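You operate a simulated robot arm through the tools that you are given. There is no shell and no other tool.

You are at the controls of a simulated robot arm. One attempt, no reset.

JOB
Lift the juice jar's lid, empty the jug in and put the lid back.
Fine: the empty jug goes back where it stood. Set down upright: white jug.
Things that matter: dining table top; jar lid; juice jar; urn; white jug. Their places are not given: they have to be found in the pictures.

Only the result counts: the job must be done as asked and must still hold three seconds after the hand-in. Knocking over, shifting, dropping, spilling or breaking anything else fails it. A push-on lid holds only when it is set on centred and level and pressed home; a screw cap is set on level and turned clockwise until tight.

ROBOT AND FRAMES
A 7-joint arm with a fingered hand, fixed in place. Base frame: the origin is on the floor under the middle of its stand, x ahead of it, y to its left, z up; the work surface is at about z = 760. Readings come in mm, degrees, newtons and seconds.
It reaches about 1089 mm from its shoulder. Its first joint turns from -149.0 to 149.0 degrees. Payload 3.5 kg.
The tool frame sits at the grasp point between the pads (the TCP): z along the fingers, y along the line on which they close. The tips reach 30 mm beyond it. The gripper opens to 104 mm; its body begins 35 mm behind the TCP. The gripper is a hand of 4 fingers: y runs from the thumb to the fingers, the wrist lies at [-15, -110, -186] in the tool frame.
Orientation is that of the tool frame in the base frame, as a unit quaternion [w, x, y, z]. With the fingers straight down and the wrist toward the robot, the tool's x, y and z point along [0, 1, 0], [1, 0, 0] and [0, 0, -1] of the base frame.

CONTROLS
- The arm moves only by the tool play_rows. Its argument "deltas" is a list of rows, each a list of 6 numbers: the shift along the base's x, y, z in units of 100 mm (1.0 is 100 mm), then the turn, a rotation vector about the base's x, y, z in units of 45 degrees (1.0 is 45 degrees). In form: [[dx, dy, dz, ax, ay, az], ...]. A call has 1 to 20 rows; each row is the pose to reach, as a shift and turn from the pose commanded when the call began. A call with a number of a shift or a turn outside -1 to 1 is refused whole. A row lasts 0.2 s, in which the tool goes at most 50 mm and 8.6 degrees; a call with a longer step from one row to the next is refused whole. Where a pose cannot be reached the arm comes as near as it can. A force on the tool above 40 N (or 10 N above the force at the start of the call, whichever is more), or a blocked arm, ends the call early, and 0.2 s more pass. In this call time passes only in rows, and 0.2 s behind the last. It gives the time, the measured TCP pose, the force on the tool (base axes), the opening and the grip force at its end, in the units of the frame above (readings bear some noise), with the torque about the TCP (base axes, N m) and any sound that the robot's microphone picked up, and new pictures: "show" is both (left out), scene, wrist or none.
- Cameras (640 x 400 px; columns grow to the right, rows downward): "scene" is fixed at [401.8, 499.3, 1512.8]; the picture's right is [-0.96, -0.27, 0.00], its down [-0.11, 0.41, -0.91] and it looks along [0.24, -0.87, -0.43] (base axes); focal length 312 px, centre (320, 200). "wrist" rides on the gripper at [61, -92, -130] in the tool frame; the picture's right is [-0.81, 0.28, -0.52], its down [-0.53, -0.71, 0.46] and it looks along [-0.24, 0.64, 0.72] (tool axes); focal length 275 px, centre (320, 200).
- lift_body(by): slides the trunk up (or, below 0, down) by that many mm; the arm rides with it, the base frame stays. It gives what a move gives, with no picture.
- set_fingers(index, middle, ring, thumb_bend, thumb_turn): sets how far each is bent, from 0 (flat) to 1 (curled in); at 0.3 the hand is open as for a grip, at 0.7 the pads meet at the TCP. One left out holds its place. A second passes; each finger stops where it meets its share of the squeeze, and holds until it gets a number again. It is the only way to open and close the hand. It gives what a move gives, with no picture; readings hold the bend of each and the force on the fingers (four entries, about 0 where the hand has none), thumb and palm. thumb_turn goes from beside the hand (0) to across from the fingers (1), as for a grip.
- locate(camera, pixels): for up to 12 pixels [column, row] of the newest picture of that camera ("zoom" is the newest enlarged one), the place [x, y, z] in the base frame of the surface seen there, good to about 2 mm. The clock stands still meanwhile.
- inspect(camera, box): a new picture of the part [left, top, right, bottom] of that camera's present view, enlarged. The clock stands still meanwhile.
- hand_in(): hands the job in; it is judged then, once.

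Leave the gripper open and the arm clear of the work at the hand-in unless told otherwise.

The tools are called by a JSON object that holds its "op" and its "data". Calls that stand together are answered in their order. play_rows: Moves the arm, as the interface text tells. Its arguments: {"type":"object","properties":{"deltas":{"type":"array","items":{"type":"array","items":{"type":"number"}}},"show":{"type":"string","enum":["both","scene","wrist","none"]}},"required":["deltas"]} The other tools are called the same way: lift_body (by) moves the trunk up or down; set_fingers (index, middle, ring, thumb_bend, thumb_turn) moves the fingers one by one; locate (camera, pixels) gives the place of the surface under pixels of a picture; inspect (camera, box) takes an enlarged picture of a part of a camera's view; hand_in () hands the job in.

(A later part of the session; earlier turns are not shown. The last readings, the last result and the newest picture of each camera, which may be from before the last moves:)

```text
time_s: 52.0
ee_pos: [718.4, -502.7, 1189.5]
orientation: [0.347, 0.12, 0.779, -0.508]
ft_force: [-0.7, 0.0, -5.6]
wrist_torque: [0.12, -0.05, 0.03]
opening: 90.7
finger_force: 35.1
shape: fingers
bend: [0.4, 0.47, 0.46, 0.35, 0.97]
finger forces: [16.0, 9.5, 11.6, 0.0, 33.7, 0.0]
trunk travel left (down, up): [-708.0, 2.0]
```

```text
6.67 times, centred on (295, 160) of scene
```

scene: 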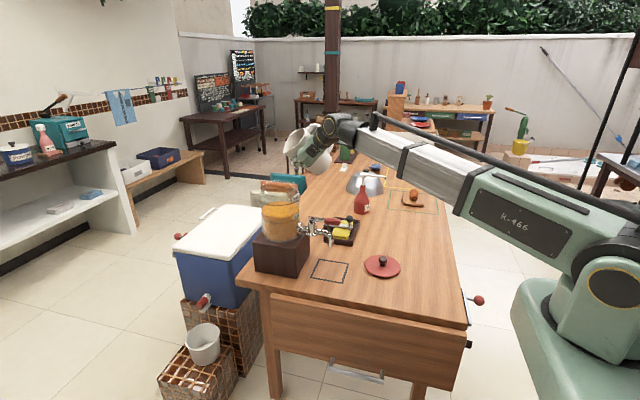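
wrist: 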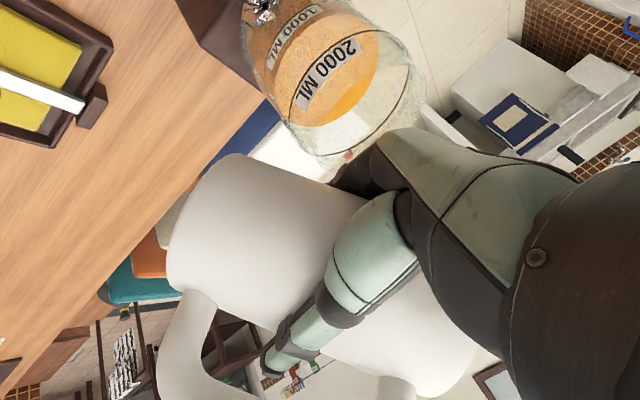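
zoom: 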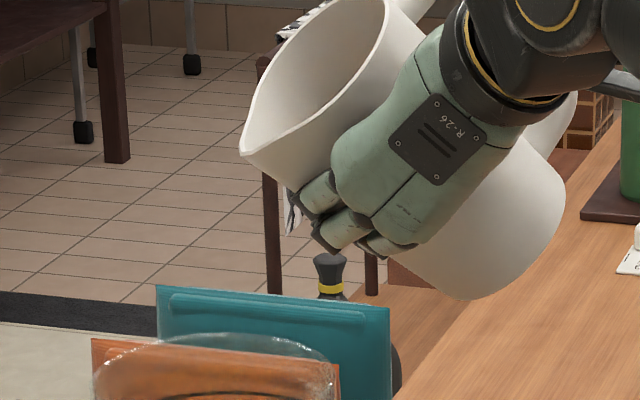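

Lip at about (794,−455,1208), right over the jar's mouth. I go on to 60° while lowering the lip towards z≈1152.

{"op": "play_rows", "data": {"deltas": [[0, 0, -0.05, -0.036, 0.043, 0], [0, 0, -0.1, -0.071, 0.085, 0], [0, 0, -0.15, -0.107, 0.128, 0], [0, 0, -0.2, -0.143, 0.17, 0], [0, 0, -0.25, -0.179, 0.213, 0], [0, 0, -0.295, -0.214, 0.255, 0]], "show": "none"}}

{"op": "inspect", "data": {"camera": "scene", "box": [250, 130, 330, 220]}}

{"op": "inspect", "data": {"camera": "wrist", "box": [160, 0, 480, 300]}}

```text
time_s: 53.4
ee_pos: [717.4, -503.3, 1159.5]
orientation: [0.278, 0.039, 0.764, -0.581]
ft_force: [0.3, -0.8, -4.4]
wrist_torque: [0.09, -0.04, 0.04]
opening: 91.1
finger_force: 35.2
shape: fingers
bend: [0.4, 0.47, 0.46, 0.35, 0.97]
finger forces: [15.9, 9.4, 11.6, 0.1, 33.3, 0.1]
trunk travel left (down, up): [-708.0, 2.0]
```

```text
4.44 times, centred on (290, 175) of scene
```

zoom: 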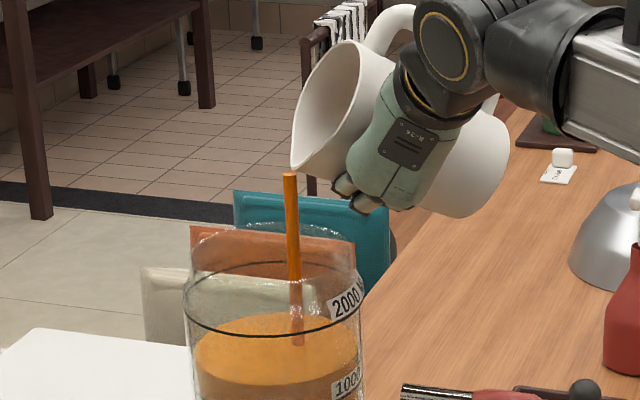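

```text
1.33 times, centred on (320, 150) of wrist
```

zoom: 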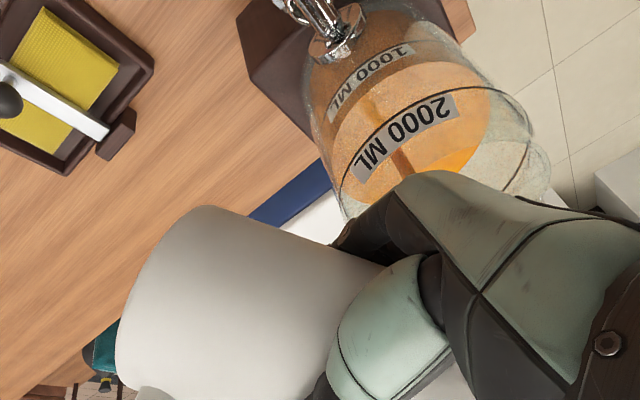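

The juice flows in a thin stream from the lip into the jar's mouth, well inside. I continue slowly, 1° per row to 75°, keeping the lip in place.

{"op": "play_rows", "data": {"deltas": [[0.003, 0.002, 0.004, -0.0143, 0.017, 0], [0.005, 0.005, 0.009, -0.0286, 0.034, 0], [0.008, 0.007, 0.013, -0.0429, 0.051, 0], [0.011, 0.009, 0.018, -0.0571, 0.068, 0], [0.014, 0.011, 0.022, -0.0714, 0.085, 0], [0.016, 0.014, 0.027, -0.0857, 0.102, 0], [0.019, 0.016, 0.031, -0.1, 0.119, 0], [0.022, 0.018, 0.036, -0.1143, 0.136, 0]], "show": "none"}}

{"op": "inspect", "data": {"camera": "scene", "box": [250, 130, 330, 220]}}

```text
time_s: 55.1
ee_pos: [720.6, -502.1, 1164.7]
orientation: [0.238, -0.005, 0.751, -0.616]
ft_force: [0.2, -1.0, -2.7]
wrist_torque: [0.06, -0.01, -0.02]
opening: 91.1
finger_force: 35.4
shape: fingers
bend: [0.4, 0.47, 0.46, 0.35, 0.97]
finger forces: [15.6, 9.3, 11.6, 0.1, 33.7, 0.0]
trunk travel left (down, up): [-708.0, 2.0]
```

```text
4.44 times, centred on (290, 175) of scene
```

zoom: 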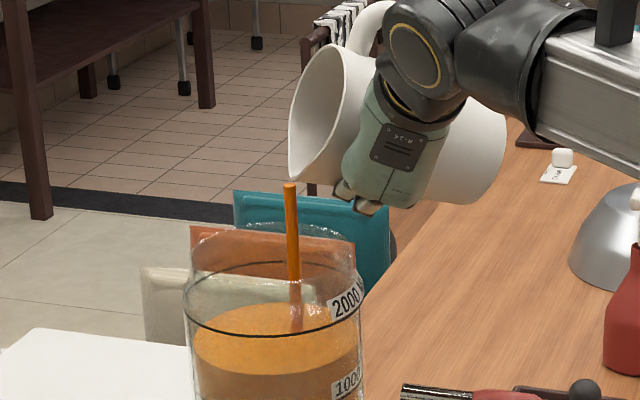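

Weight fell from 5.5 to 2.7 N; the stream stays inside. I continue to 84°.

{"op": "play_rows", "data": {"deltas": [[0.007, 0.006, 0.009, -0.0229, 0.0272, 0], [0.014, 0.012, 0.018, -0.0457, 0.0545, 0], [0.021, 0.018, 0.028, -0.0686, 0.0817, 0], [0.028, 0.024, 0.037, -0.0914, 0.109, 0], [0.036, 0.03, 0.046, -0.1143, 0.1362, 0], [0.043, 0.036, 0.055, -0.1372, 0.1634, 0], [0.05, 0.042, 0.064, -0.16, 0.1907, 0], [0.057, 0.048, 0.074, -0.1829, 0.2179, 0], [0.064, 0.054, 0.083, -0.2057, 0.2452, 0], [0.071, 0.06, 0.092, -0.2286, 0.2724, 0]], "show": "none"}}

{"op": "inspect", "data": {"camera": "scene", "box": [250, 130, 330, 220]}}

```text
time_s: 57.4
ee_pos: [728.3, -495.6, 1173.9]
orientation: [0.155, -0.09, 0.714, -0.676]
ft_force: [0.1, 0.1, -2.3]
wrist_torque: [0.06, 0.01, 0.0]
opening: 91.1
finger_force: 35.2
shape: fingers
bend: [0.4, 0.47, 0.46, 0.35, 0.97]
finger forces: [14.9, 9.2, 11.7, 0.1, 34.6, 0.0]
trunk travel left (down, up): [-708.0, 2.0]
```

```text
4.44 times, centred on (290, 175) of scene
```

zoom: 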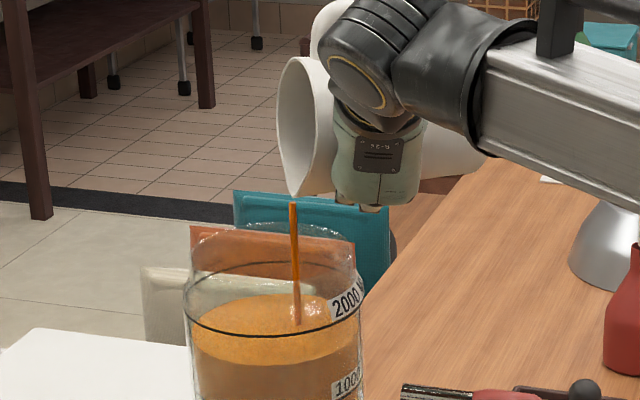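

Stream is thinning and still inside. On to 110°.

{"op": "play_rows", "data": {"deltas": [[0.016, 0.014, 0.019, -0.0286, 0.034, 0], [0.033, 0.028, 0.038, -0.0572, 0.0681, 0], [0.049, 0.041, 0.057, -0.0857, 0.1021, 0], [0.066, 0.055, 0.076, -0.1143, 0.1362, 0], [0.082, 0.069, 0.095, -0.1429, 0.1702, 0], [0.098, 0.083, 0.114, -0.1715, 0.2043, 0], [0.115, 0.096, 0.134, -0.2, 0.2383, 0], [0.131, 0.11, 0.153, -0.2286, 0.2724, 0], [0.147, 0.124, 0.172, -0.2572, 0.3064, 0], [0.164, 0.138, 0.191, -0.2858, 0.3405, 0], [0.18, 0.151, 0.21, -0.3143, 0.3745, 0], [0.197, 0.165, 0.229, -0.3429, 0.4086, 0], [0.213, 0.179, 0.248, -0.3715, 0.4426, 0]], "show": "scene"}}

{"op": "inspect", "data": {"camera": "scene", "box": [250, 110, 330, 220]}}

```text
time_s: 60.1
ee_pos: [747.5, -477.0, 1197.7]
orientation: [-0.014, 0.227, -0.625, 0.747]
ft_force: [0.8, -0.2, -1.0]
wrist_torque: [0.03, -0.02, -0.03]
opening: 90.9
finger_force: 35.0
shape: fingers
bend: [0.41, 0.47, 0.46, 0.35, 0.97]
finger forces: [14.8, 9.1, 11.9, 0.0, 34.5, 0.0]
trunk travel left (down, up): [-708.0, 2.0]
```

scene: 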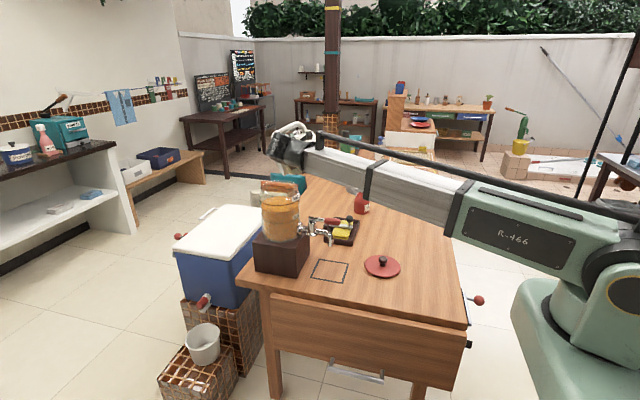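

```text
3.64 times, centred on (290, 165) of scene
```

zoom: 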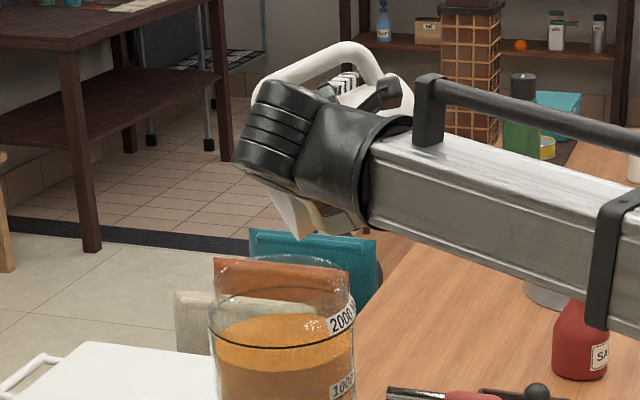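

The flow has ended at 110° (about 1 N left = empty jug). I tilt on to 130° and hold a moment to let the last drops out.

{"op": "play_rows", "data": {"deltas": [[0.037, 0.031, 0.027, -0.0476, 0.0567, 0], [0.074, 0.062, 0.053, -0.0953, 0.1135, 0], [0.111, 0.093, 0.08, -0.1429, 0.1702, 0], [0.148, 0.124, 0.107, -0.1905, 0.227, 0], [0.185, 0.155, 0.133, -0.2381, 0.2837, 0], [0.222, 0.186, 0.16, -0.2858, 0.3405, 0], [0.222, 0.186, 0.16, -0.2858, 0.3405, 0], [0.222, 0.186, 0.16, -0.2858, 0.3405, 0], [0.222, 0.186, 0.16, -0.2858, 0.3405, 0], [0.222, 0.186, 0.16, -0.2858, 0.3405, 0], [0.222, 0.186, 0.16, -0.2858, 0.3405, 0], [0.222, 0.186, 0.16, -0.2858, 0.3405, 0], [0.222, 0.186, 0.16, -0.2858, 0.3405, 0], [0.222, 0.186, 0.16, -0.2858, 0.3405, 0], [0.222, 0.186, 0.16, -0.2858, 0.3405, 0]], "show": "both"}}

{"op": "inspect", "data": {"camera": "scene", "box": [250, 110, 330, 220]}}

```text
time_s: 63.4
ee_pos: [771.8, -458.3, 1215.2]
orientation: [0.094, 0.326, -0.533, 0.775]
ft_force: [0.4, 0.6, -1.2]
wrist_torque: [0.01, -0.03, -0.01]
opening: 91.1
finger_force: 35.0
shape: fingers
bend: [0.41, 0.47, 0.46, 0.35, 0.97]
finger forces: [14.6, 9.2, 11.9, 0.0, 34.8, 0.0]
trunk travel left (down, up): [-708.0, 2.0]
```

scene: 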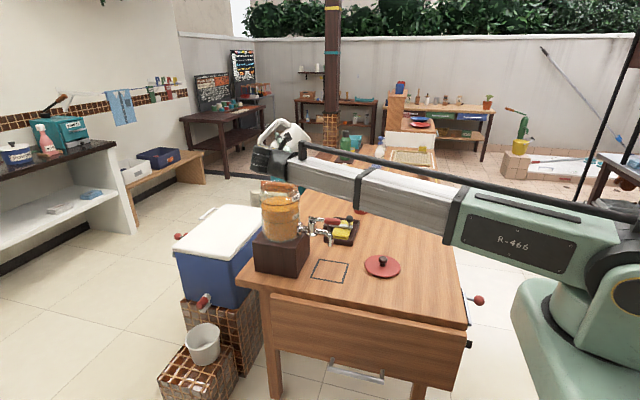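
wrist: 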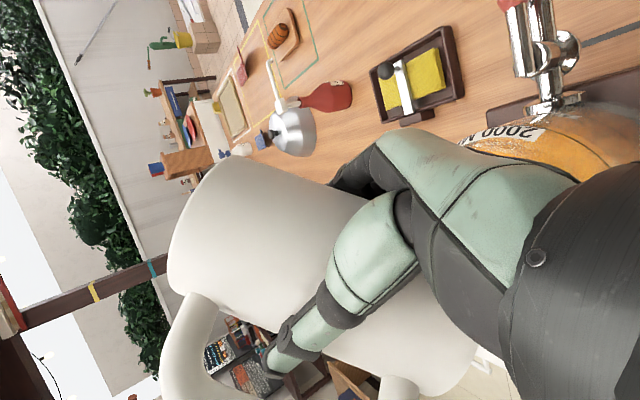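

```text
3.64 times, centred on (290, 165) of scene
```

zoom: 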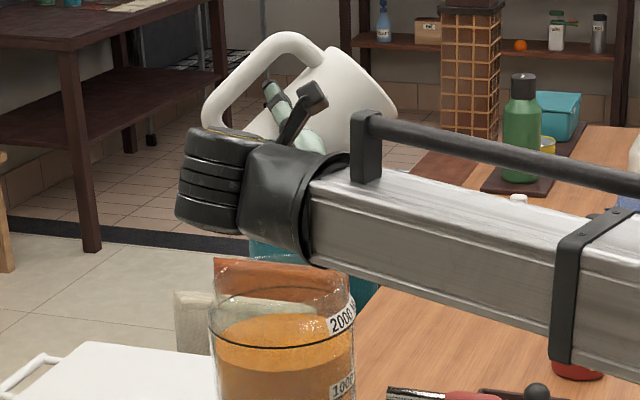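

The jar's level has risen and the jug weighs only ≈1 N. I hold two seconds more, then tilt back along the same path.

{"op": "play_rows", "data": {"deltas": [[0, 0, 0, 0, 0, 0], [0, 0, 0, 0, 0, 0], [0, 0, 0, 0, 0, 0], [0, 0, 0, 0, 0, 0], [0, 0, 0, 0, 0, 0], [0, 0, 0, 0, 0, 0], [0, 0, 0, 0, 0, 0], [0, 0, 0, 0, 0, 0], [0, 0, 0, 0, 0, 0], [0, 0, 0, 0, 0, 0]], "show": "none"}}

{"op": "play_rows", "data": {"deltas": [[-0.044, -0.037, -0.035, 0.0657, -0.0783, 0], [-0.087, -0.073, -0.072, 0.1315, -0.1566, 0], [-0.131, -0.11, -0.11, 0.1972, -0.2349, 0], [-0.174, -0.146, -0.15, 0.2629, -0.3132, 0], [-0.218, -0.183, -0.19, 0.3287, -0.3916, 0], [-0.261, -0.219, -0.235, 0.3944, -0.4699, 0], [-0.305, -0.256, -0.28, 0.4601, -0.5482, 0], [-0.348, -0.292, -0.325, 0.5258, -0.6265, 0], [-0.392, -0.329, -0.37, 0.5916, -0.7048, 0], [-0.435, -0.365, -0.408, 0.6573, -0.7831, 0]], "show": "none"}}

{"op": "inspect", "data": {"camera": "scene", "box": [250, 120, 330, 220]}}

```text
time_s: 65.5
ee_pos: [773.1, -458.4, 1215.9]
orientation: [0.094, 0.325, -0.534, 0.775]
ft_force: [0.3, -0.5, -2.4]
wrist_torque: [0.05, 0.03, 0.03]
opening: 90.9
finger_force: 35.6
shape: fingers
bend: [0.41, 0.47, 0.46, 0.35, 0.97]
finger forces: [14.6, 9.1, 12.0, 0.0, 34.8, 0.0]
trunk travel left (down, up): [-708.0, 2.0]
```

```text
time_s: 67.8
ee_pos: [726.7, -494.4, 1173.1]
orientation: [0.156, -0.091, 0.714, -0.676]
ft_force: [-0.7, -0.3, -1.9]
wrist_torque: [0.06, -0.02, -0.02]
opening: 91.0
finger_force: 34.9
shape: fingers
bend: [0.41, 0.47, 0.46, 0.35, 0.97]
finger forces: [14.7, 9.1, 11.9, 0.1, 34.4, 0.0]
trunk travel left (down, up): [-708.0, 2.0]
```

```text
4.00 times, centred on (290, 170) of scene
```

zoom: 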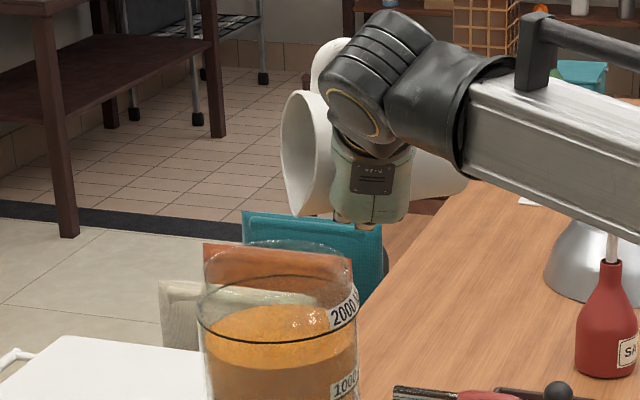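

No more juice comes at 84°. I tilt back to upright.

{"op": "play_rows", "data": {"deltas": [[-0.012, -0.01, 0.021, 0.0696, -0.0829, 0], [-0.023, -0.02, 0.042, 0.1392, -0.1659, 0], [-0.035, -0.029, 0.063, 0.2088, -0.2488, 0], [-0.047, -0.039, 0.084, 0.2785, -0.3317, 0], [-0.058, -0.049, 0.104, 0.3481, -0.4146, 0], [-0.07, -0.059, 0.125, 0.4177, -0.4976, 0], [-0.081, -0.068, 0.146, 0.4873, -0.5805, 0], [-0.093, -0.078, 0.167, 0.5569, -0.6634, 0]], "show": "none"}}

{"op": "play_rows", "data": {"deltas": [[0, 0, 0.03, 0.064, -0.077, 0], [0, 0, 0.06, 0.129, -0.153, 0], [0, 0, 0.1, 0.193, -0.23, 0], [0, 0, 0.13, 0.257, -0.306, 0], [0, 0, 0.16, 0.322, -0.383, 0], [0, 0, 0.2, 0.386, -0.46, 0], [0, 0, 0.22, 0.45, -0.536, 0], [0, 0, 0.25, 0.514, -0.613, 0], [0, 0, 0.28, 0.579, -0.689, 0], [0, 0, 0.3, 0.643, -0.766, 0]], "show": "both"}}

{"op": "inspect", "data": {"camera": "scene", "box": [285, 105, 355, 175]}}

```text
time_s: 69.5
ee_pos: [718.5, -502.0, 1189.9]
orientation: [0.348, 0.12, 0.779, -0.508]
ft_force: [-0.8, -0.3, -1.5]
wrist_torque: [0.03, -0.04, 0.01]
opening: 90.6
finger_force: 34.1
shape: fingers
bend: [0.41, 0.47, 0.46, 0.35, 0.97]
finger forces: [14.5, 9.1, 11.8, 0.0, 34.4, 0.1]
trunk travel left (down, up): [-708.0, 2.0]
```

```text
time_s: 71.8
ee_pos: [717.7, -504.3, 1220.7]
orientation: [0.521, 0.347, 0.742, -0.241]
ft_force: [0.1, 1.0, -2.3]
wrist_torque: [0.04, 0.0, 0.0]
opening: 90.8
finger_force: 34.9
shape: fingers
bend: [0.41, 0.47, 0.46, 0.35, 0.97]
finger forces: [14.3, 8.9, 11.4, 0.0, 34.9, 0.0]
trunk travel left (down, up): [-708.0, 2.0]
```

scene: 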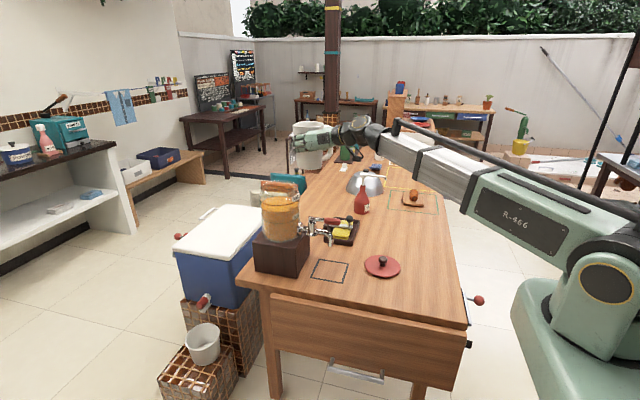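
wrist: 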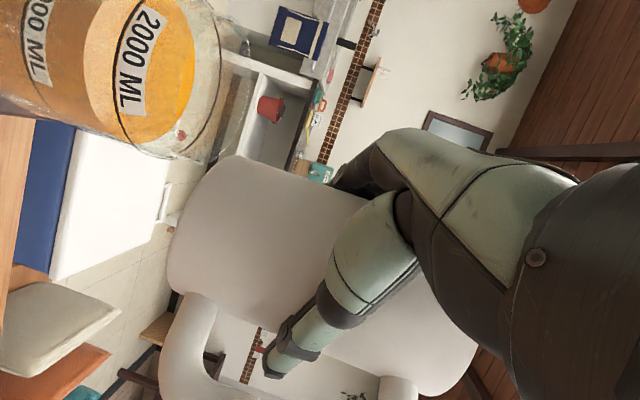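

```text
5.71 times, centred on (320, 140) of scene
```

zoom: 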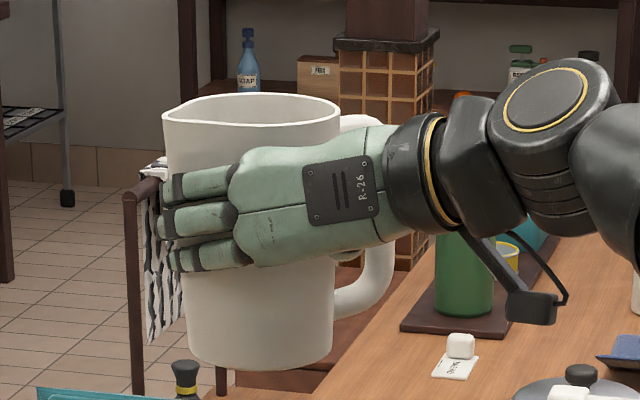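

Jug upright, empty and unslipped. I carry it back the way it came, turning the yaw back.

{"op": "play_rows", "data": {"deltas": [[-0.15, -0.11, 0, 0, 0, -0.04], [-0.35, -0.25, 0, 0, 0, -0.09], [-0.53, -0.38, 0, 0, 0, -0.14], [-0.65, -0.46, 0, 0, 0, -0.178], [-0.71, -0.503, 0, 0, 0, -0.178]], "show": "none"}}

{"op": "play_rows", "data": {"deltas": [[-0.15, -0.11, 0, 0, 0, -0.03], [-0.38, -0.29, 0, 0, 0, -0.075], [-0.62, -0.47, 0, 0, 0, -0.12], [-0.8, -0.6, 0, 0, 0, -0.16], [-0.92, -0.7, 0, 0, 0, -0.178]], "show": "none"}}

{"op": "play_rows", "data": {"deltas": [[-0.15, -0.11, 0, 0, 0, -0.03], [-0.38, -0.29, 0, 0, 0, -0.075], [-0.62, -0.47, 0, 0, 0, -0.12], [-0.8, -0.6, 0, 0, 0, -0.16], [-0.92, -0.7, 0, 0, 0, -0.178]], "show": "none"}}

{"op": "play_rows", "data": {"deltas": [[-0.15, -0.11, 0, 0, 0, -0.03], [-0.38, -0.29, 0, 0, 0, -0.075], [-0.62, -0.47, 0, 0, 0, -0.12], [-0.8, -0.6, 0, 0, 0, -0.16], [-0.92, -0.7, 0, 0, 0, -0.178]], "show": "none"}}

{"op": "play_rows", "data": {"deltas": [[-0.15, -0.11, -0.05, 0, 0, -0.03], [-0.38, -0.29, -0.1, 0, 0, -0.075], [-0.62, -0.47, -0.15, 0, 0, -0.12], [-0.8, -0.6, -0.2, 0, 0, -0.16], [-0.92, -0.7, -0.2, 0, 0, -0.178]], "show": "scene"}}

```text
time_s: 73.0
ee_pos: [647.8, -553.3, 1218.4]
orientation: [0.502, 0.397, 0.716, -0.278]
ft_force: [-0.5, -1.5, -1.4]
wrist_torque: [0.08, -0.04, 0.01]
opening: 90.8
finger_force: 35.4
shape: fingers
bend: [0.41, 0.47, 0.46, 0.35, 0.97]
finger forces: [14.3, 8.9, 11.3, 0.1, 34.8, 0.0]
trunk travel left (down, up): [-708.0, 2.0]
```

```text
time_s: 74.2
ee_pos: [555.5, -622.8, 1222.0]
orientation: [0.481, 0.445, 0.688, -0.312]
ft_force: [-0.7, -0.1, -2.1]
wrist_torque: [0.01, -0.01, 0.01]
opening: 91.1
finger_force: 34.9
shape: fingers
bend: [0.41, 0.47, 0.46, 0.35, 0.97]
finger forces: [14.4, 8.8, 11.2, 0.0, 34.7, 0.1]
trunk travel left (down, up): [-708.0, 2.0]
```

```text
time_s: 75.3
ee_pos: [460.8, -694.5, 1221.4]
orientation: [0.459, 0.493, 0.654, -0.345]
ft_force: [0.3, -0.2, -1.1]
wrist_torque: [0.04, -0.01, 0.01]
opening: 91.0
finger_force: 34.3
shape: fingers
bend: [0.41, 0.47, 0.46, 0.35, 0.97]
finger forces: [14.2, 9.0, 11.3, 0.0, 34.7, 0.0]
trunk travel left (down, up): [-708.0, 2.0]
```

```text
time_s: 76.5
ee_pos: [372.2, -762.9, 1219.9]
orientation: [0.432, 0.537, 0.619, -0.376]
ft_force: [-0.5, -0.9, -1.7]
wrist_torque: [0.04, -0.04, 0.0]
opening: 90.8
finger_force: 34.5
shape: fingers
bend: [0.41, 0.47, 0.46, 0.35, 0.97]
finger forces: [14.2, 8.9, 11.2, 0.0, 34.4, 0.0]
trunk travel left (down, up): [-708.0, 2.0]
```

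```text
time_s: 77.8
ee_pos: [278.2, -832.2, 1198.7]
orientation: [0.405, 0.579, 0.579, -0.406]
ft_force: [0.2, 1.0, -2.3]
wrist_torque: [0.04, -0.07, -0.01]
opening: 90.7
finger_force: 34.3
shape: fingers
bend: [0.41, 0.47, 0.46, 0.35, 0.97]
finger forces: [14.2, 9.0, 11.1, 0.1, 34.3, 0.0]
trunk travel left (down, up): [-708.0, 2.0]
```

scene: 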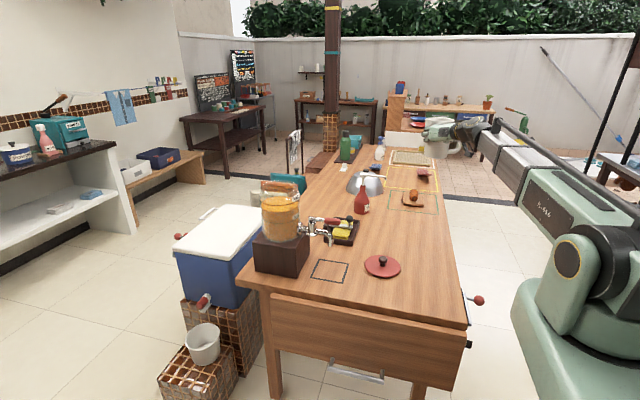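

Now down with the arm to z≈1017, including the (+7,+5) mm correction so the jug returns to its first spot.

{"op": "play_rows", "data": {"deltas": [[0.02, 0.01, -0.2, 0, 0, 0], [0.04, 0.03, -0.4, 0, 0, 0], [0.06, 0.04, -0.6, 0, 0, 0], [0.07, 0.05, -0.8, 0, 0, 0], [0.07, 0.05, -0.92, 0, 0, 0]], "show": "none"}}

{"op": "play_rows", "data": {"deltas": [[0, 0, -0.2, 0, 0, 0], [0, 0, -0.4, 0, 0, 0], [0, 0, -0.6, 0, 0, 0], [0, 0, -0.8, 0, 0, 0], [0, 0, -0.92, 0, 0, 0]], "show": "none"}}

{"op": "lift_body", "data": {"by": -100}}

{"op": "lift_body", "data": {"by": -55}}

{"op": "play_rows", "data": {"deltas": [[0, 0, 0, 0, 0, 0]], "show": "scene"}}

{"op": "inspect", "data": {"camera": "scene", "box": [395, 180, 459, 245]}}

```text
time_s: 79.0
ee_pos: [287.3, -828.9, 1107.3]
orientation: [0.406, 0.579, 0.578, -0.406]
ft_force: [-1.3, -0.1, -1.6]
wrist_torque: [0.05, -0.04, 0.01]
opening: 90.8
finger_force: 34.0
shape: fingers
bend: [0.41, 0.47, 0.46, 0.35, 0.97]
finger forces: [14.2, 8.8, 11.1, 0.1, 34.2, 0.0]
trunk travel left (down, up): [-708.0, 2.0]
```

```text
time_s: 80.2
ee_pos: [285.4, -830.4, 1018.2]
orientation: [0.406, 0.579, 0.579, -0.406]
ft_force: [-0.6, 0.1, -2.3]
wrist_torque: [0.04, -0.07, 0.0]
opening: 91.0
finger_force: 34.4
shape: fingers
bend: [0.41, 0.47, 0.46, 0.35, 0.97]
finger forces: [14.1, 8.7, 11.1, 0.0, 34.1, 0.0]
trunk travel left (down, up): [-708.0, 2.0]
```

```text
time_s: 81.5
ee_pos: [285.2, -830.6, 918.4]
orientation: [0.406, 0.579, 0.579, -0.406]
ft_force: [0.1, -0.4, -1.4]
wrist_torque: [0.03, -0.05, 0.0]
opening: 90.8
finger_force: 33.6
shape: fingers
bend: [0.41, 0.47, 0.46, 0.35, 0.97]
finger forces: [14.0, 8.8, 11.0, 0.0, 34.1, 0.1]
trunk travel left (down, up): [-608.0, 102.0]
```

```text
time_s: 82.4
ee_pos: [285.8, -830.8, 863.7]
orientation: [0.406, 0.579, 0.58, -0.406]
ft_force: [0.1, -0.2, -1.6]
wrist_torque: [0.01, -0.05, 0.01]
opening: 90.8
finger_force: 34.2
shape: fingers
bend: [0.41, 0.47, 0.46, 0.35, 0.97]
finger forces: [14.1, 8.8, 11.2, 0.0, 34.1, 0.1]
trunk travel left (down, up): [-553.0, 157.0]
```

```text
time_s: 82.8
ee_pos: [284.3, -830.8, 863.2]
orientation: [0.405, 0.579, 0.58, -0.405]
ft_force: [-0.1, -0.9, -0.9]
wrist_torque: [0.04, -0.03, -0.02]
opening: 90.6
finger_force: 33.9
shape: fingers
bend: [0.41, 0.47, 0.46, 0.35, 0.97]
finger forces: [14.1, 8.8, 11.1, 0.0, 34.1, 0.1]
trunk travel left (down, up): [-553.0, 157.0]
```

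scene: 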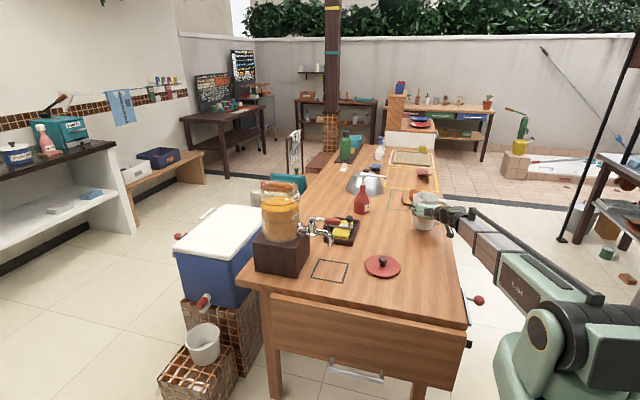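

```text
6.15 times, centred on (427, 212) of scene
```

zoom: 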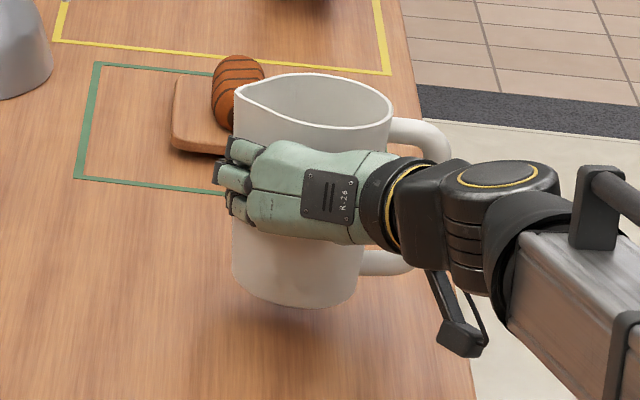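

27 mm above the table. I locate the same jug points to compare with the original place.

{"op": "locate", "data": {"camera": "zoom", "pixels": [[236, 93], [389, 118], [292, 75], [302, 125], [295, 305], [235, 275], [355, 292], [402, 130], [440, 150], [378, 262]]}}

```text
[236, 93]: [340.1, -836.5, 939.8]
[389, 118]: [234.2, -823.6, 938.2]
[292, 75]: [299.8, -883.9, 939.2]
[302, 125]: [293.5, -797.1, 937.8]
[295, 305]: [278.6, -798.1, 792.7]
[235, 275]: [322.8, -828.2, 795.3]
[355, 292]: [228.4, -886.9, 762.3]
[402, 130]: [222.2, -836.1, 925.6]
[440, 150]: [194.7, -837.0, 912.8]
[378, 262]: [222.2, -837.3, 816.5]
```

Within about 2 mm of its first place. I lower with the trunk 20 mm, then small arm steps to contact.

{"op": "lift_body", "data": {"by": -20}}

{"op": "play_rows", "data": {"deltas": [[0, 0, -0.02, 0, 0, 0], [0, 0, -0.04, 0, 0, 0]], "show": "none"}}

{"op": "inspect", "data": {"camera": "scene", "box": [395, 180, 459, 245]}}

```text
time_s: 83.5
ee_pos: [285.8, -832.2, 843.8]
orientation: [0.407, 0.579, 0.579, -0.405]
ft_force: [0.3, -0.6, -1.4]
wrist_torque: [0.01, -0.04, 0.02]
opening: 90.7
finger_force: 34.3
shape: fingers
bend: [0.41, 0.47, 0.46, 0.35, 0.97]
finger forces: [14.1, 8.8, 11.1, 0.0, 34.0, 0.1]
trunk travel left (down, up): [-533.0, 177.0]
```

```text
time_s: 84.1
ee_pos: [285.6, -830.0, 840.0]
orientation: [0.406, 0.58, 0.579, -0.406]
ft_force: [-0.4, 0.9, -1.9]
wrist_torque: [0.06, -0.05, 0.01]
opening: 90.8
finger_force: 34.3
shape: fingers
bend: [0.41, 0.47, 0.46, 0.35, 0.97]
finger forces: [14.2, 8.8, 11.1, 0.1, 34.2, 0.0]
trunk travel left (down, up): [-533.0, 177.0]
```

```text
6.15 times, centred on (427, 212) of scene
```

zoom: 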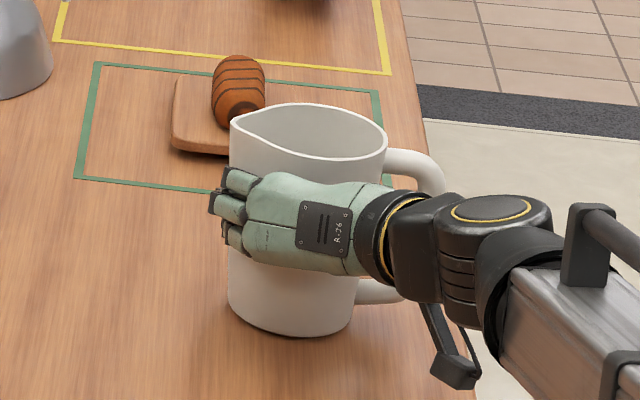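

About 3 mm above the table. I step down 2 mm at a time until contact shows.

{"op": "play_rows", "data": {"deltas": [[0, 0, -0.02, 0, 0, 0]], "show": "none"}}

{"op": "play_rows", "data": {"deltas": [[0, 0, -0.015, 0, 0, 0]], "show": "none"}}

```text
time_s: 84.5
ee_pos: [286.3, -831.4, 837.1]
orientation: [0.406, 0.579, 0.579, -0.405]
ft_force: [-0.5, -1.0, -2.4]
wrist_torque: [0.01, -0.08, -0.02]
opening: 90.6
finger_force: 34.2
shape: fingers
bend: [0.41, 0.47, 0.46, 0.35, 0.97]
finger forces: [14.0, 8.8, 11.1, 0.0, 34.1, 0.0]
trunk travel left (down, up): [-533.0, 177.0]
```

```text
time_s: 84.9
ee_pos: [285.4, -829.9, 835.8]
orientation: [0.406, 0.579, 0.58, -0.406]
ft_force: [1.8, -0.7, 4.7]
wrist_torque: [0.09, 0.04, -0.03]
opening: 90.6
finger_force: 34.7
shape: fingers
bend: [0.41, 0.47, 0.46, 0.35, 0.98]
finger forces: [14.5, 9.3, 12.2, 0.0, 33.6, 0.0]
trunk travel left (down, up): [-533.0, 177.0]
```

Contact (+4.7 N). The jug stands on the table. I open thumb and fingers together, the thumb only to mid-gap.

{"op": "set_fingers", "data": {"index": 0.26, "middle": 0.26, "ring": 0.26, "thumb_bend": 0.28}}

{"op": "inspect", "data": {"camera": "wrist", "box": [190, 200, 400, 400]}}

{"op": "inspect", "data": {"camera": "scene", "box": [395, 180, 459, 245]}}

```text
time_s: 85.9
ee_pos: [285.0, -829.9, 835.6]
orientation: [0.405, 0.58, 0.579, -0.405]
ft_force: [-0.8, 0.3, 0.4]
wrist_torque: [0.01, -0.01, 0.02]
opening: 111.5
finger_force: 0.0
shape: fingers
bend: [0.26, 0.26, 0.26, 0.27, 0.97]
finger forces: [0.0, 0.1, 0.1, 0.0, 0.7, 0.1]
trunk travel left (down, up): [-533.0, 177.0]
```

```text
2.00 times, centred on (295, 300) of wrist
```

zoom: 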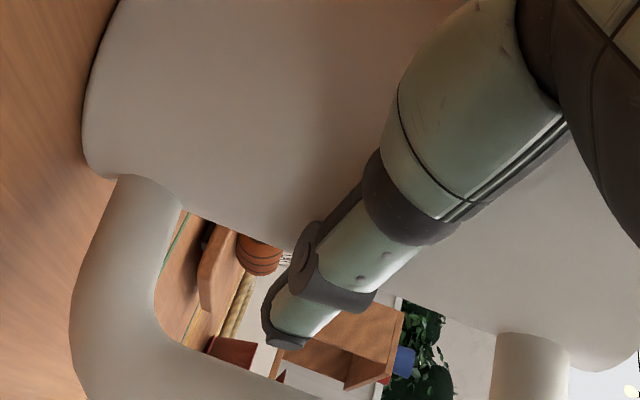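

```text
6.15 times, centred on (427, 212) of scene
```

zoom: 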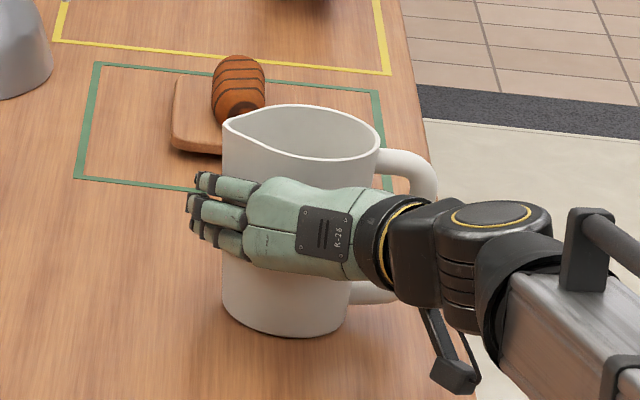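

The jug stands; it moved about 4 mm on release, which is fine. The thumb reads 0.7 N; I check its clearance to bar and body before pulling out.

{"op": "locate", "data": {"camera": "zoom", "pixels": [[226, 122], [377, 150], [285, 106], [295, 157], [285, 334], [392, 162], [430, 180]]}}

{"op": "inspect", "data": {"camera": "wrist", "box": [220, 280, 350, 400]}}

```text
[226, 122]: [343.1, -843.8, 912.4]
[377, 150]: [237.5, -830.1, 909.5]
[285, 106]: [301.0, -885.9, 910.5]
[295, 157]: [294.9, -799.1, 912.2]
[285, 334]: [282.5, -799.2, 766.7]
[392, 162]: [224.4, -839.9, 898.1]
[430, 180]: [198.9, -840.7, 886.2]
```

```text
3.33 times, centred on (285, 340) of wrist
```

zoom: 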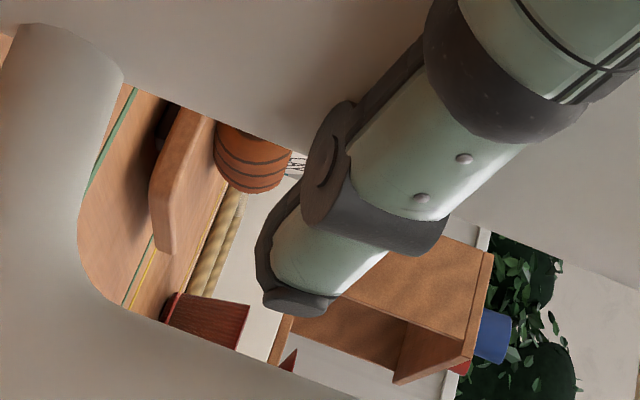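

{"op": "locate", "data": {"camera": "zoom", "pixels": [[160, 95], [200, 110], [520, 250], [130, 320], [180, 340], [240, 362], [290, 300], [275, 295], [270, 260], [330, 285], [320, 150], [265, 225]]}}

```text
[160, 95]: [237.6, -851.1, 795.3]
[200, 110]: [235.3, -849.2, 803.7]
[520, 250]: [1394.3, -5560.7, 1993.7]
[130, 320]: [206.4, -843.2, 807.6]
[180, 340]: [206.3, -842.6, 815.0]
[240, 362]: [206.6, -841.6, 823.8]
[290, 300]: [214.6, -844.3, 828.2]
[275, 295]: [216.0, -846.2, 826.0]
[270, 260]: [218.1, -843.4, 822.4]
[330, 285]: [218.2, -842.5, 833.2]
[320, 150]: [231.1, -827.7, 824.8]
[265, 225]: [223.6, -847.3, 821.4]
```

Thumb is 8 mm clear of the bar and grazes the body. I shift 2 mm towards −x and draw straight out (+y).

{"op": "play_rows", "data": {"deltas": [[-0.02, 0.0, 0, 0, 0, 0], [-0.025, 0.05, 0, 0, 0, 0], [-0.025, 0.12, 0, 0, 0, 0], [-0.025, 0.2, 0, 0, 0, 0]], "show": "none"}}

{"op": "inspect", "data": {"camera": "scene", "box": [395, 180, 459, 245]}}

{"op": "inspect", "data": {"camera": "wrist", "box": [190, 200, 400, 400]}}

```text
time_s: 86.9
ee_pos: [282.6, -809.4, 836.7]
orientation: [0.405, 0.58, 0.579, -0.406]
ft_force: [-1.2, 0.5, -0.6]
wrist_torque: [0.0, -0.03, 0.03]
opening: 111.0
finger_force: 0.0
shape: fingers
bend: [0.26, 0.26, 0.26, 0.28, 0.97]
finger forces: [0.0, 0.1, 0.0, 0.0, 0.0, 0.0]
trunk travel left (down, up): [-533.0, 177.0]
```

```text
6.15 times, centred on (427, 212) of scene
```

zoom: 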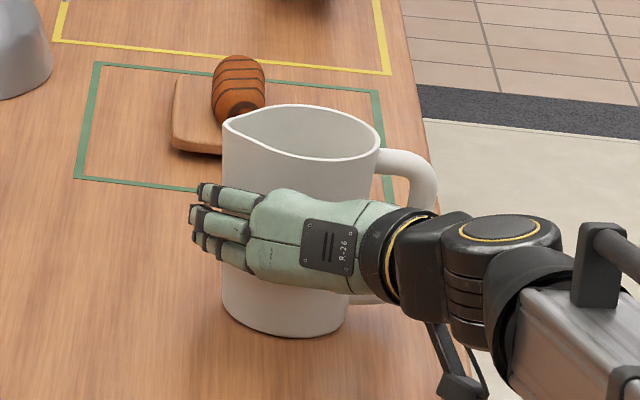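

```text
2.00 times, centred on (295, 300) of wrist
```

zoom: 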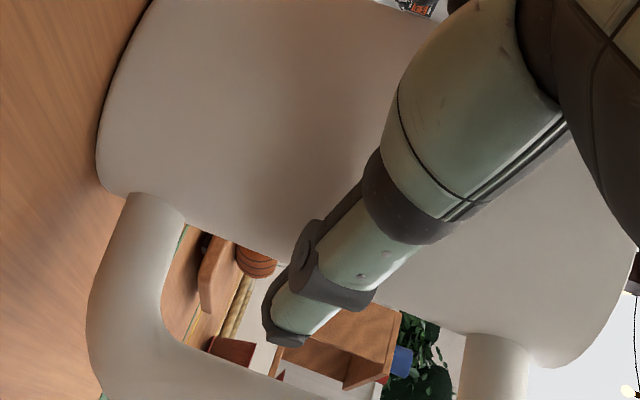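

The jug stays put, no contact. I withdraw fully.

{"op": "play_rows", "data": {"deltas": [[0, 0.15, 0, 0, 0, 0], [0, 0.35, 0, 0, 0, 0], [0, 0.6, 0, 0, 0, 0], [0, 0.8, 0, 0, 0, 0], [0, 0.97, 0, 0, 0, 0]], "show": "scene"}}

{"op": "inspect", "data": {"camera": "scene", "box": [395, 180, 459, 245]}}

```text
time_s: 88.1
ee_pos: [282.3, -712.9, 837.3]
orientation: [0.404, 0.58, 0.579, -0.405]
ft_force: [-0.6, 0.5, 1.1]
wrist_torque: [-0.03, 0.04, 0.0]
opening: 111.0
finger_force: 0.0
shape: fingers
bend: [0.26, 0.26, 0.26, 0.28, 0.97]
finger forces: [0.1, 0.0, 0.1, 0.1, 0.0, 0.0]
trunk travel left (down, up): [-533.0, 177.0]
```

scene: 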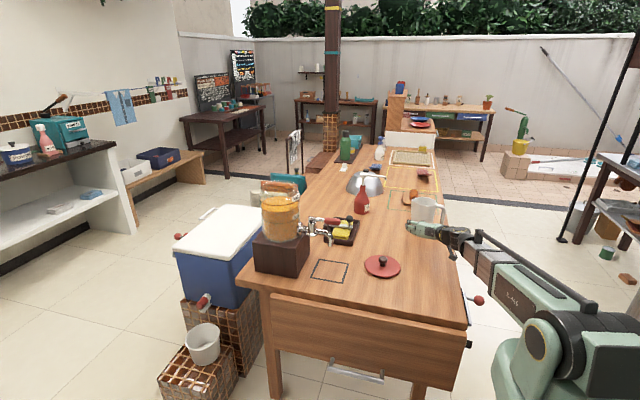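

```text
6.15 times, centred on (427, 212) of scene
```

zoom: 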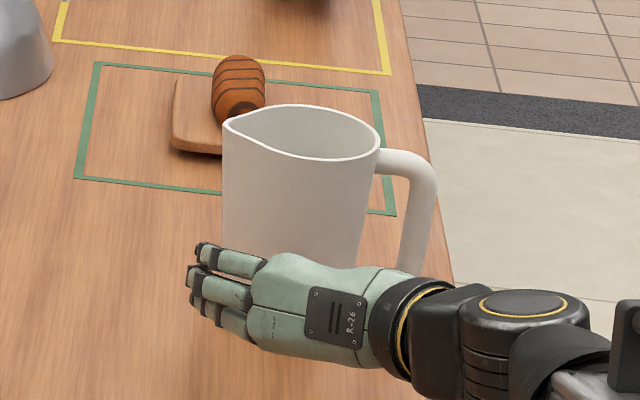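

The jug stands upright in its place. I raise the trunk and then measure the lid.

{"op": "lift_body", "data": {"by": 100}}

{"op": "lift_body", "data": {"by": 70}}

{"op": "inspect", "data": {"camera": "scene", "box": [355, 230, 415, 290]}}

```text
time_s: 89.4
ee_pos: [282.1, -712.2, 936.9]
orientation: [0.405, 0.579, 0.58, -0.406]
ft_force: [0.2, -0.2, 0.4]
wrist_torque: [-0.02, -0.01, 0.0]
opening: 111.0
finger_force: 0.0
shape: fingers
bend: [0.26, 0.26, 0.26, 0.28, 0.97]
finger forces: [0.0, 0.1, 0.0, 0.0, 0.1, 0.0]
trunk travel left (down, up): [-633.0, 77.0]
```

```text
time_s: 90.5
ee_pos: [281.4, -712.6, 1007.4]
orientation: [0.405, 0.58, 0.579, -0.405]
ft_force: [-1.0, 0.0, 0.5]
wrist_torque: [0.0, 0.0, -0.02]
opening: 110.9
finger_force: 0.0
shape: fingers
bend: [0.26, 0.26, 0.26, 0.28, 0.97]
finger forces: [0.0, 0.0, 0.0, 0.0, 0.1, 0.0]
trunk travel left (down, up): [-703.0, 7.0]
```

```text
6.67 times, centred on (385, 260) of scene
```

zoom: 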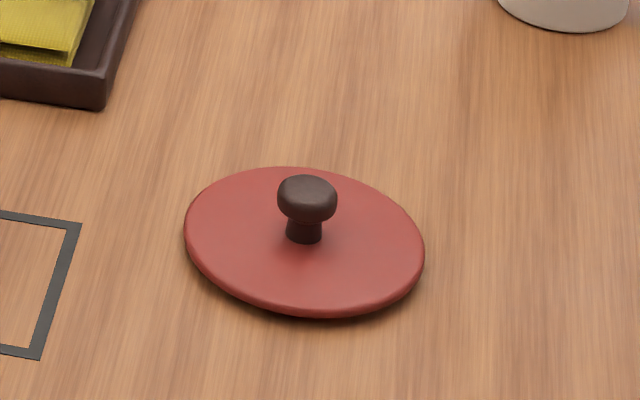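

{"op": "locate", "data": {"camera": "zoom", "pixels": [[307, 182], [282, 192], [333, 192], [307, 205], [190, 225], [418, 255], [300, 298], [305, 172], [215, 185], [390, 200], [220, 270], [390, 290]]}}

```text
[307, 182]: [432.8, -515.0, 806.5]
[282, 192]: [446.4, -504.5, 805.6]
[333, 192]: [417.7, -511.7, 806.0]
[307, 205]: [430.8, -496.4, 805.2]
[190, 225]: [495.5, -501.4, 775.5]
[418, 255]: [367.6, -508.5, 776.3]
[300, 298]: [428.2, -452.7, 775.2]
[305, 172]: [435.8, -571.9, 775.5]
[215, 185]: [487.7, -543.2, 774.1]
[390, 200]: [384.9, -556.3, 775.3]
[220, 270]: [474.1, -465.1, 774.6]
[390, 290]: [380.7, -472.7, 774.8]
```

Lid centre (431.5,−511.6), top z=775, knob top 806. I turn the hand back to fingers-down (+70° about x) while moving over the lid, and set the fingers to 0.4.

{"op": "play_rows", "data": {"deltas": [[0.12, 0.17, 0, 0.13, 0, 0], [0.25, 0.33, 0, 0.26, 0, 0], [0.37, 0.5, 0, 0.39, 0, 0], [0.5, 0.67, 0, 0.52, 0, 0], [0.62, 0.83, 0, 0.65, 0, 0], [0.75, 1.0, 0, 0.778, 0, 0]], "show": "none"}}

{"op": "play_rows", "data": {"deltas": [[0.12, 0.17, 0, 0.13, 0, 0], [0.25, 0.33, 0, 0.26, 0, 0], [0.37, 0.5, 0, 0.39, 0, 0], [0.5, 0.67, 0, 0.52, 0, 0], [0.62, 0.83, 0, 0.65, 0, 0], [0.75, 1.0, 0, 0.778, 0, 0]], "show": "none"}}

{"op": "set_fingers", "data": {"index": 0.4, "middle": 0.4, "ring": 0.4, "thumb_bend": 0.4, "thumb_turn": 1.0}}

{"op": "play_rows", "data": {"deltas": [[0, 0, 0, 0, 0, 0]], "show": "both"}}

```text
time_s: 91.9
ee_pos: [359.6, -611.6, 1008.5]
orientation: [0.213, 0.675, 0.674, -0.212]
ft_force: [-0.9, 0.2, 0.4]
wrist_torque: [-0.01, -0.01, 0.0]
opening: 110.9
finger_force: 0.0
shape: fingers
bend: [0.26, 0.26, 0.26, 0.28, 0.97]
finger forces: [0.0, 0.0, 0.1, 0.0, 0.1, 0.0]
trunk travel left (down, up): [-703.0, 7.0]
```

```text
time_s: 93.3
ee_pos: [432.5, -512.3, 1006.8]
orientation: [0.0, 0.707, 0.708, 0.001]
ft_force: [-0.7, 0.2, 0.5]
wrist_torque: [0.03, 0.0, 0.02]
opening: 111.0
finger_force: 0.0
shape: fingers
bend: [0.26, 0.26, 0.26, 0.28, 0.97]
finger forces: [0.0, 0.0, 0.0, 0.1, 0.0, 0.0]
trunk travel left (down, up): [-703.0, 7.0]
```

```text
time_s: 94.3
ee_pos: [431.6, -512.0, 1007.8]
orientation: [0.001, 0.706, 0.708, 0.0]
ft_force: [0.1, -0.3, 0.0]
wrist_torque: [-0.01, 0.01, 0.04]
opening: 78.3
finger_force: 0.2
shape: fingers
bend: [0.4, 0.4, 0.4, 0.4, 0.99]
finger forces: [0.0, 0.0, 0.1, 0.0, 0.1, 0.0]
trunk travel left (down, up): [-703.0, 7.0]
```

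```text
time_s: 94.7
ee_pos: [431.6, -511.6, 1008.2]
orientation: [0.0, 0.707, 0.707, 0.0]
ft_force: [0.4, 0.0, 0.3]
wrist_torque: [0.01, 0.01, 0.0]
opening: 78.6
finger_force: 0.0
shape: fingers
bend: [0.4, 0.4, 0.4, 0.4, 0.99]
finger forces: [0.0, 0.0, 0.0, 0.1, 0.0, 0.0]
trunk travel left (down, up): [-703.0, 7.0]
```

scene: 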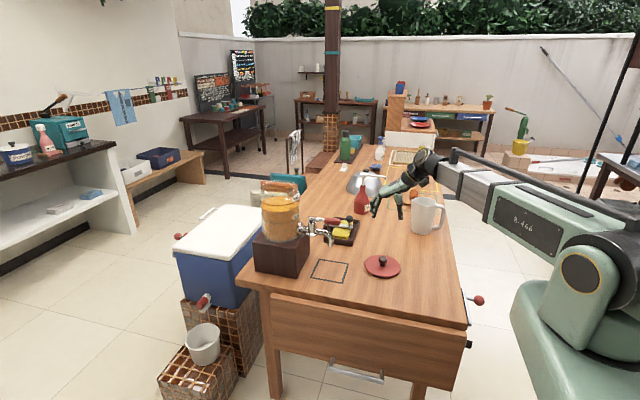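
wrist: 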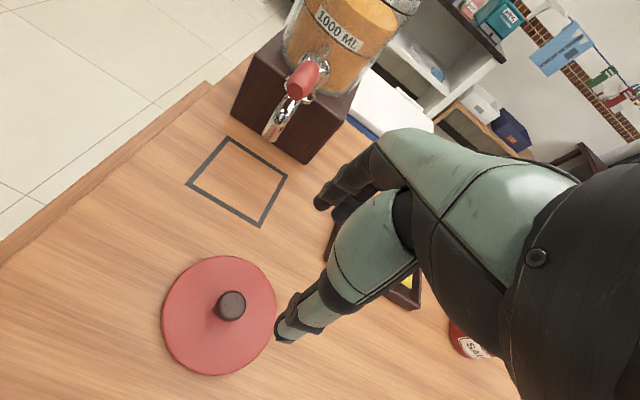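

Aligned over the knob. I descend to the same gripping height as before (TCP 33 mm above the lid face, z≈808.5).

{"op": "play_rows", "data": {"deltas": [[0, 0, -0.25, 0, 0, 0], [0, 0, -0.5, 0, 0, 0], [0, 0, -0.75, 0, 0, 0], [0, 0, -1.0, 0, 0, 0]], "show": "none"}}

{"op": "play_rows", "data": {"deltas": [[0, 0, -0.25, 0, 0, 0], [0, 0, -0.5, 0, 0, 0], [0, 0, -0.65, 0, 0, 0], [0, 0, -0.75, 0, 0, 0], [0, 0, -0.85, 0, 0, 0], [0, 0, -0.93, 0, 0, 0]], "show": "none"}}

{"op": "inspect", "data": {"camera": "scene", "box": [355, 230, 415, 280]}}

```text
time_s: 95.7
ee_pos: [433.3, -514.2, 906.4]
orientation: [-0.001, 0.707, 0.708, 0.0]
ft_force: [-0.1, 0.5, -0.1]
wrist_torque: [-0.04, 0.01, 0.0]
opening: 78.4
finger_force: 0.0
shape: fingers
bend: [0.4, 0.4, 0.4, 0.4, 0.99]
finger forces: [0.0, 0.0, 0.0, 0.0, 0.0, 0.1]
trunk travel left (down, up): [-703.0, 7.0]
```

```text
time_s: 97.1
ee_pos: [433.5, -514.2, 813.4]
orientation: [-0.001, 0.707, 0.707, 0.001]
ft_force: [0.4, 0.5, -0.2]
wrist_torque: [0.0, 0.01, -0.01]
opening: 78.3
finger_force: 0.1
shape: fingers
bend: [0.4, 0.4, 0.4, 0.4, 0.99]
finger forces: [0.0, 0.0, 0.0, 0.1, 0.0, 0.1]
trunk travel left (down, up): [-703.0, 7.0]
```

```text
8.00 times, centred on (385, 255) of scene
```

zoom: 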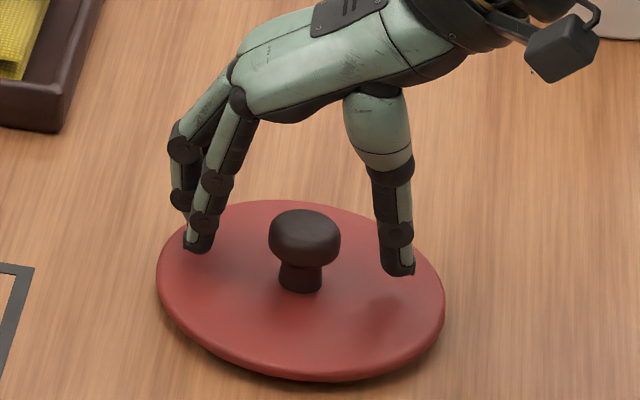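

I move to (431.5,−509,808.5), the relation that gripped well before, and close.

{"op": "play_rows", "data": {"deltas": [[-0.015, 0.05, -0.02, 0, 0, 0], [-0.015, 0.05, -0.05, 0, 0, 0]], "show": "none"}}

{"op": "set_fingers", "data": {"index": 0.72, "middle": 0.72, "ring": 0.68, "thumb_bend": 0.72}}

{"op": "inspect", "data": {"camera": "scene", "box": [355, 230, 415, 280]}}

```text
time_s: 97.7
ee_pos: [431.5, -508.5, 809.0]
orientation: [0.001, 0.707, 0.707, 0.0]
ft_force: [0.2, -0.7, 0.1]
wrist_torque: [-0.02, -0.05, -0.01]
opening: 78.4
finger_force: 0.0
shape: fingers
bend: [0.4, 0.4, 0.4, 0.4, 0.99]
finger forces: [0.0, 0.0, 0.0, 0.0, 0.1, 0.0]
trunk travel left (down, up): [-703.0, 7.0]
```

```text
time_s: 98.7
ee_pos: [430.8, -508.5, 811.0]
orientation: [0.0, 0.707, 0.707, 0.0]
ft_force: [-0.5, 1.1, 0.2]
wrist_torque: [-0.01, 0.02, 0.0]
opening: 20.1
finger_force: 13.0
shape: fingers
bend: [0.71, 0.65, 0.68, 0.62, 1.0]
finger forces: [7.8, 5.5, 0.0, 0.1, 12.1, 0.0]
trunk travel left (down, up): [-703.0, 7.0]
```

```text
8.00 times, centred on (385, 255) of scene
```

zoom: 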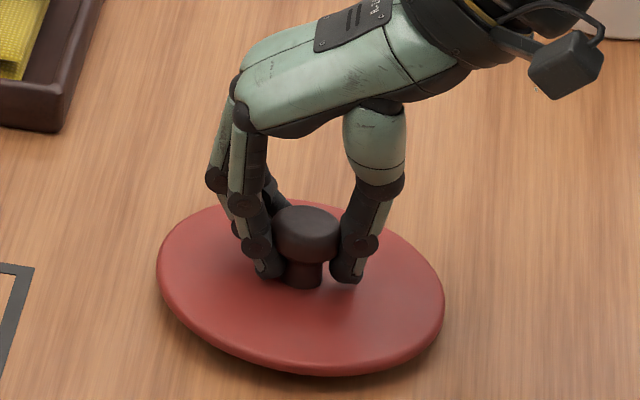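

Gripped again (≈13 N). I lift 40 mm and check that the lid hangs level.

{"op": "play_rows", "data": {"deltas": [[0, 0, 0.03, 0, 0, 0], [0, 0, 0.08, 0, 0, 0], [0, 0, 0.2, 0, 0, 0], [0, 0, 0.4, 0, 0, 0]], "show": "none"}}

{"op": "inspect", "data": {"camera": "scene", "box": [355, 220, 415, 270]}}

```text
time_s: 99.7
ee_pos: [429.5, -509.1, 850.1]
orientation: [0.0, 0.707, 0.707, 0.0]
ft_force: [0.4, -0.3, -0.5]
wrist_torque: [0.0, 0.0, -0.01]
opening: 20.2
finger_force: 13.2
shape: fingers
bend: [0.71, 0.65, 0.68, 0.62, 1.0]
finger forces: [7.7, 5.5, 0.0, 0.0, 12.0, 0.1]
trunk travel left (down, up): [-703.0, 7.0]
```

```text
8.00 times, centred on (385, 245) of scene
```

zoom: 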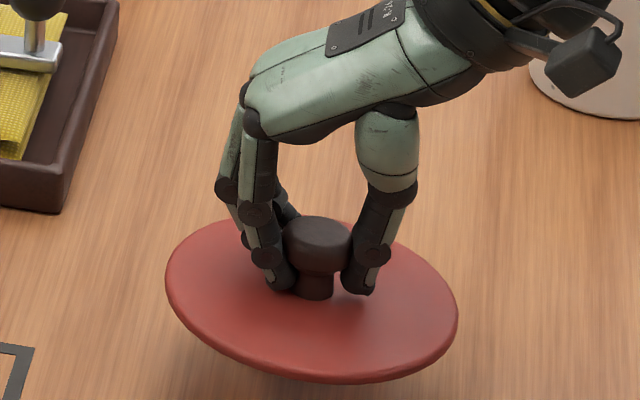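

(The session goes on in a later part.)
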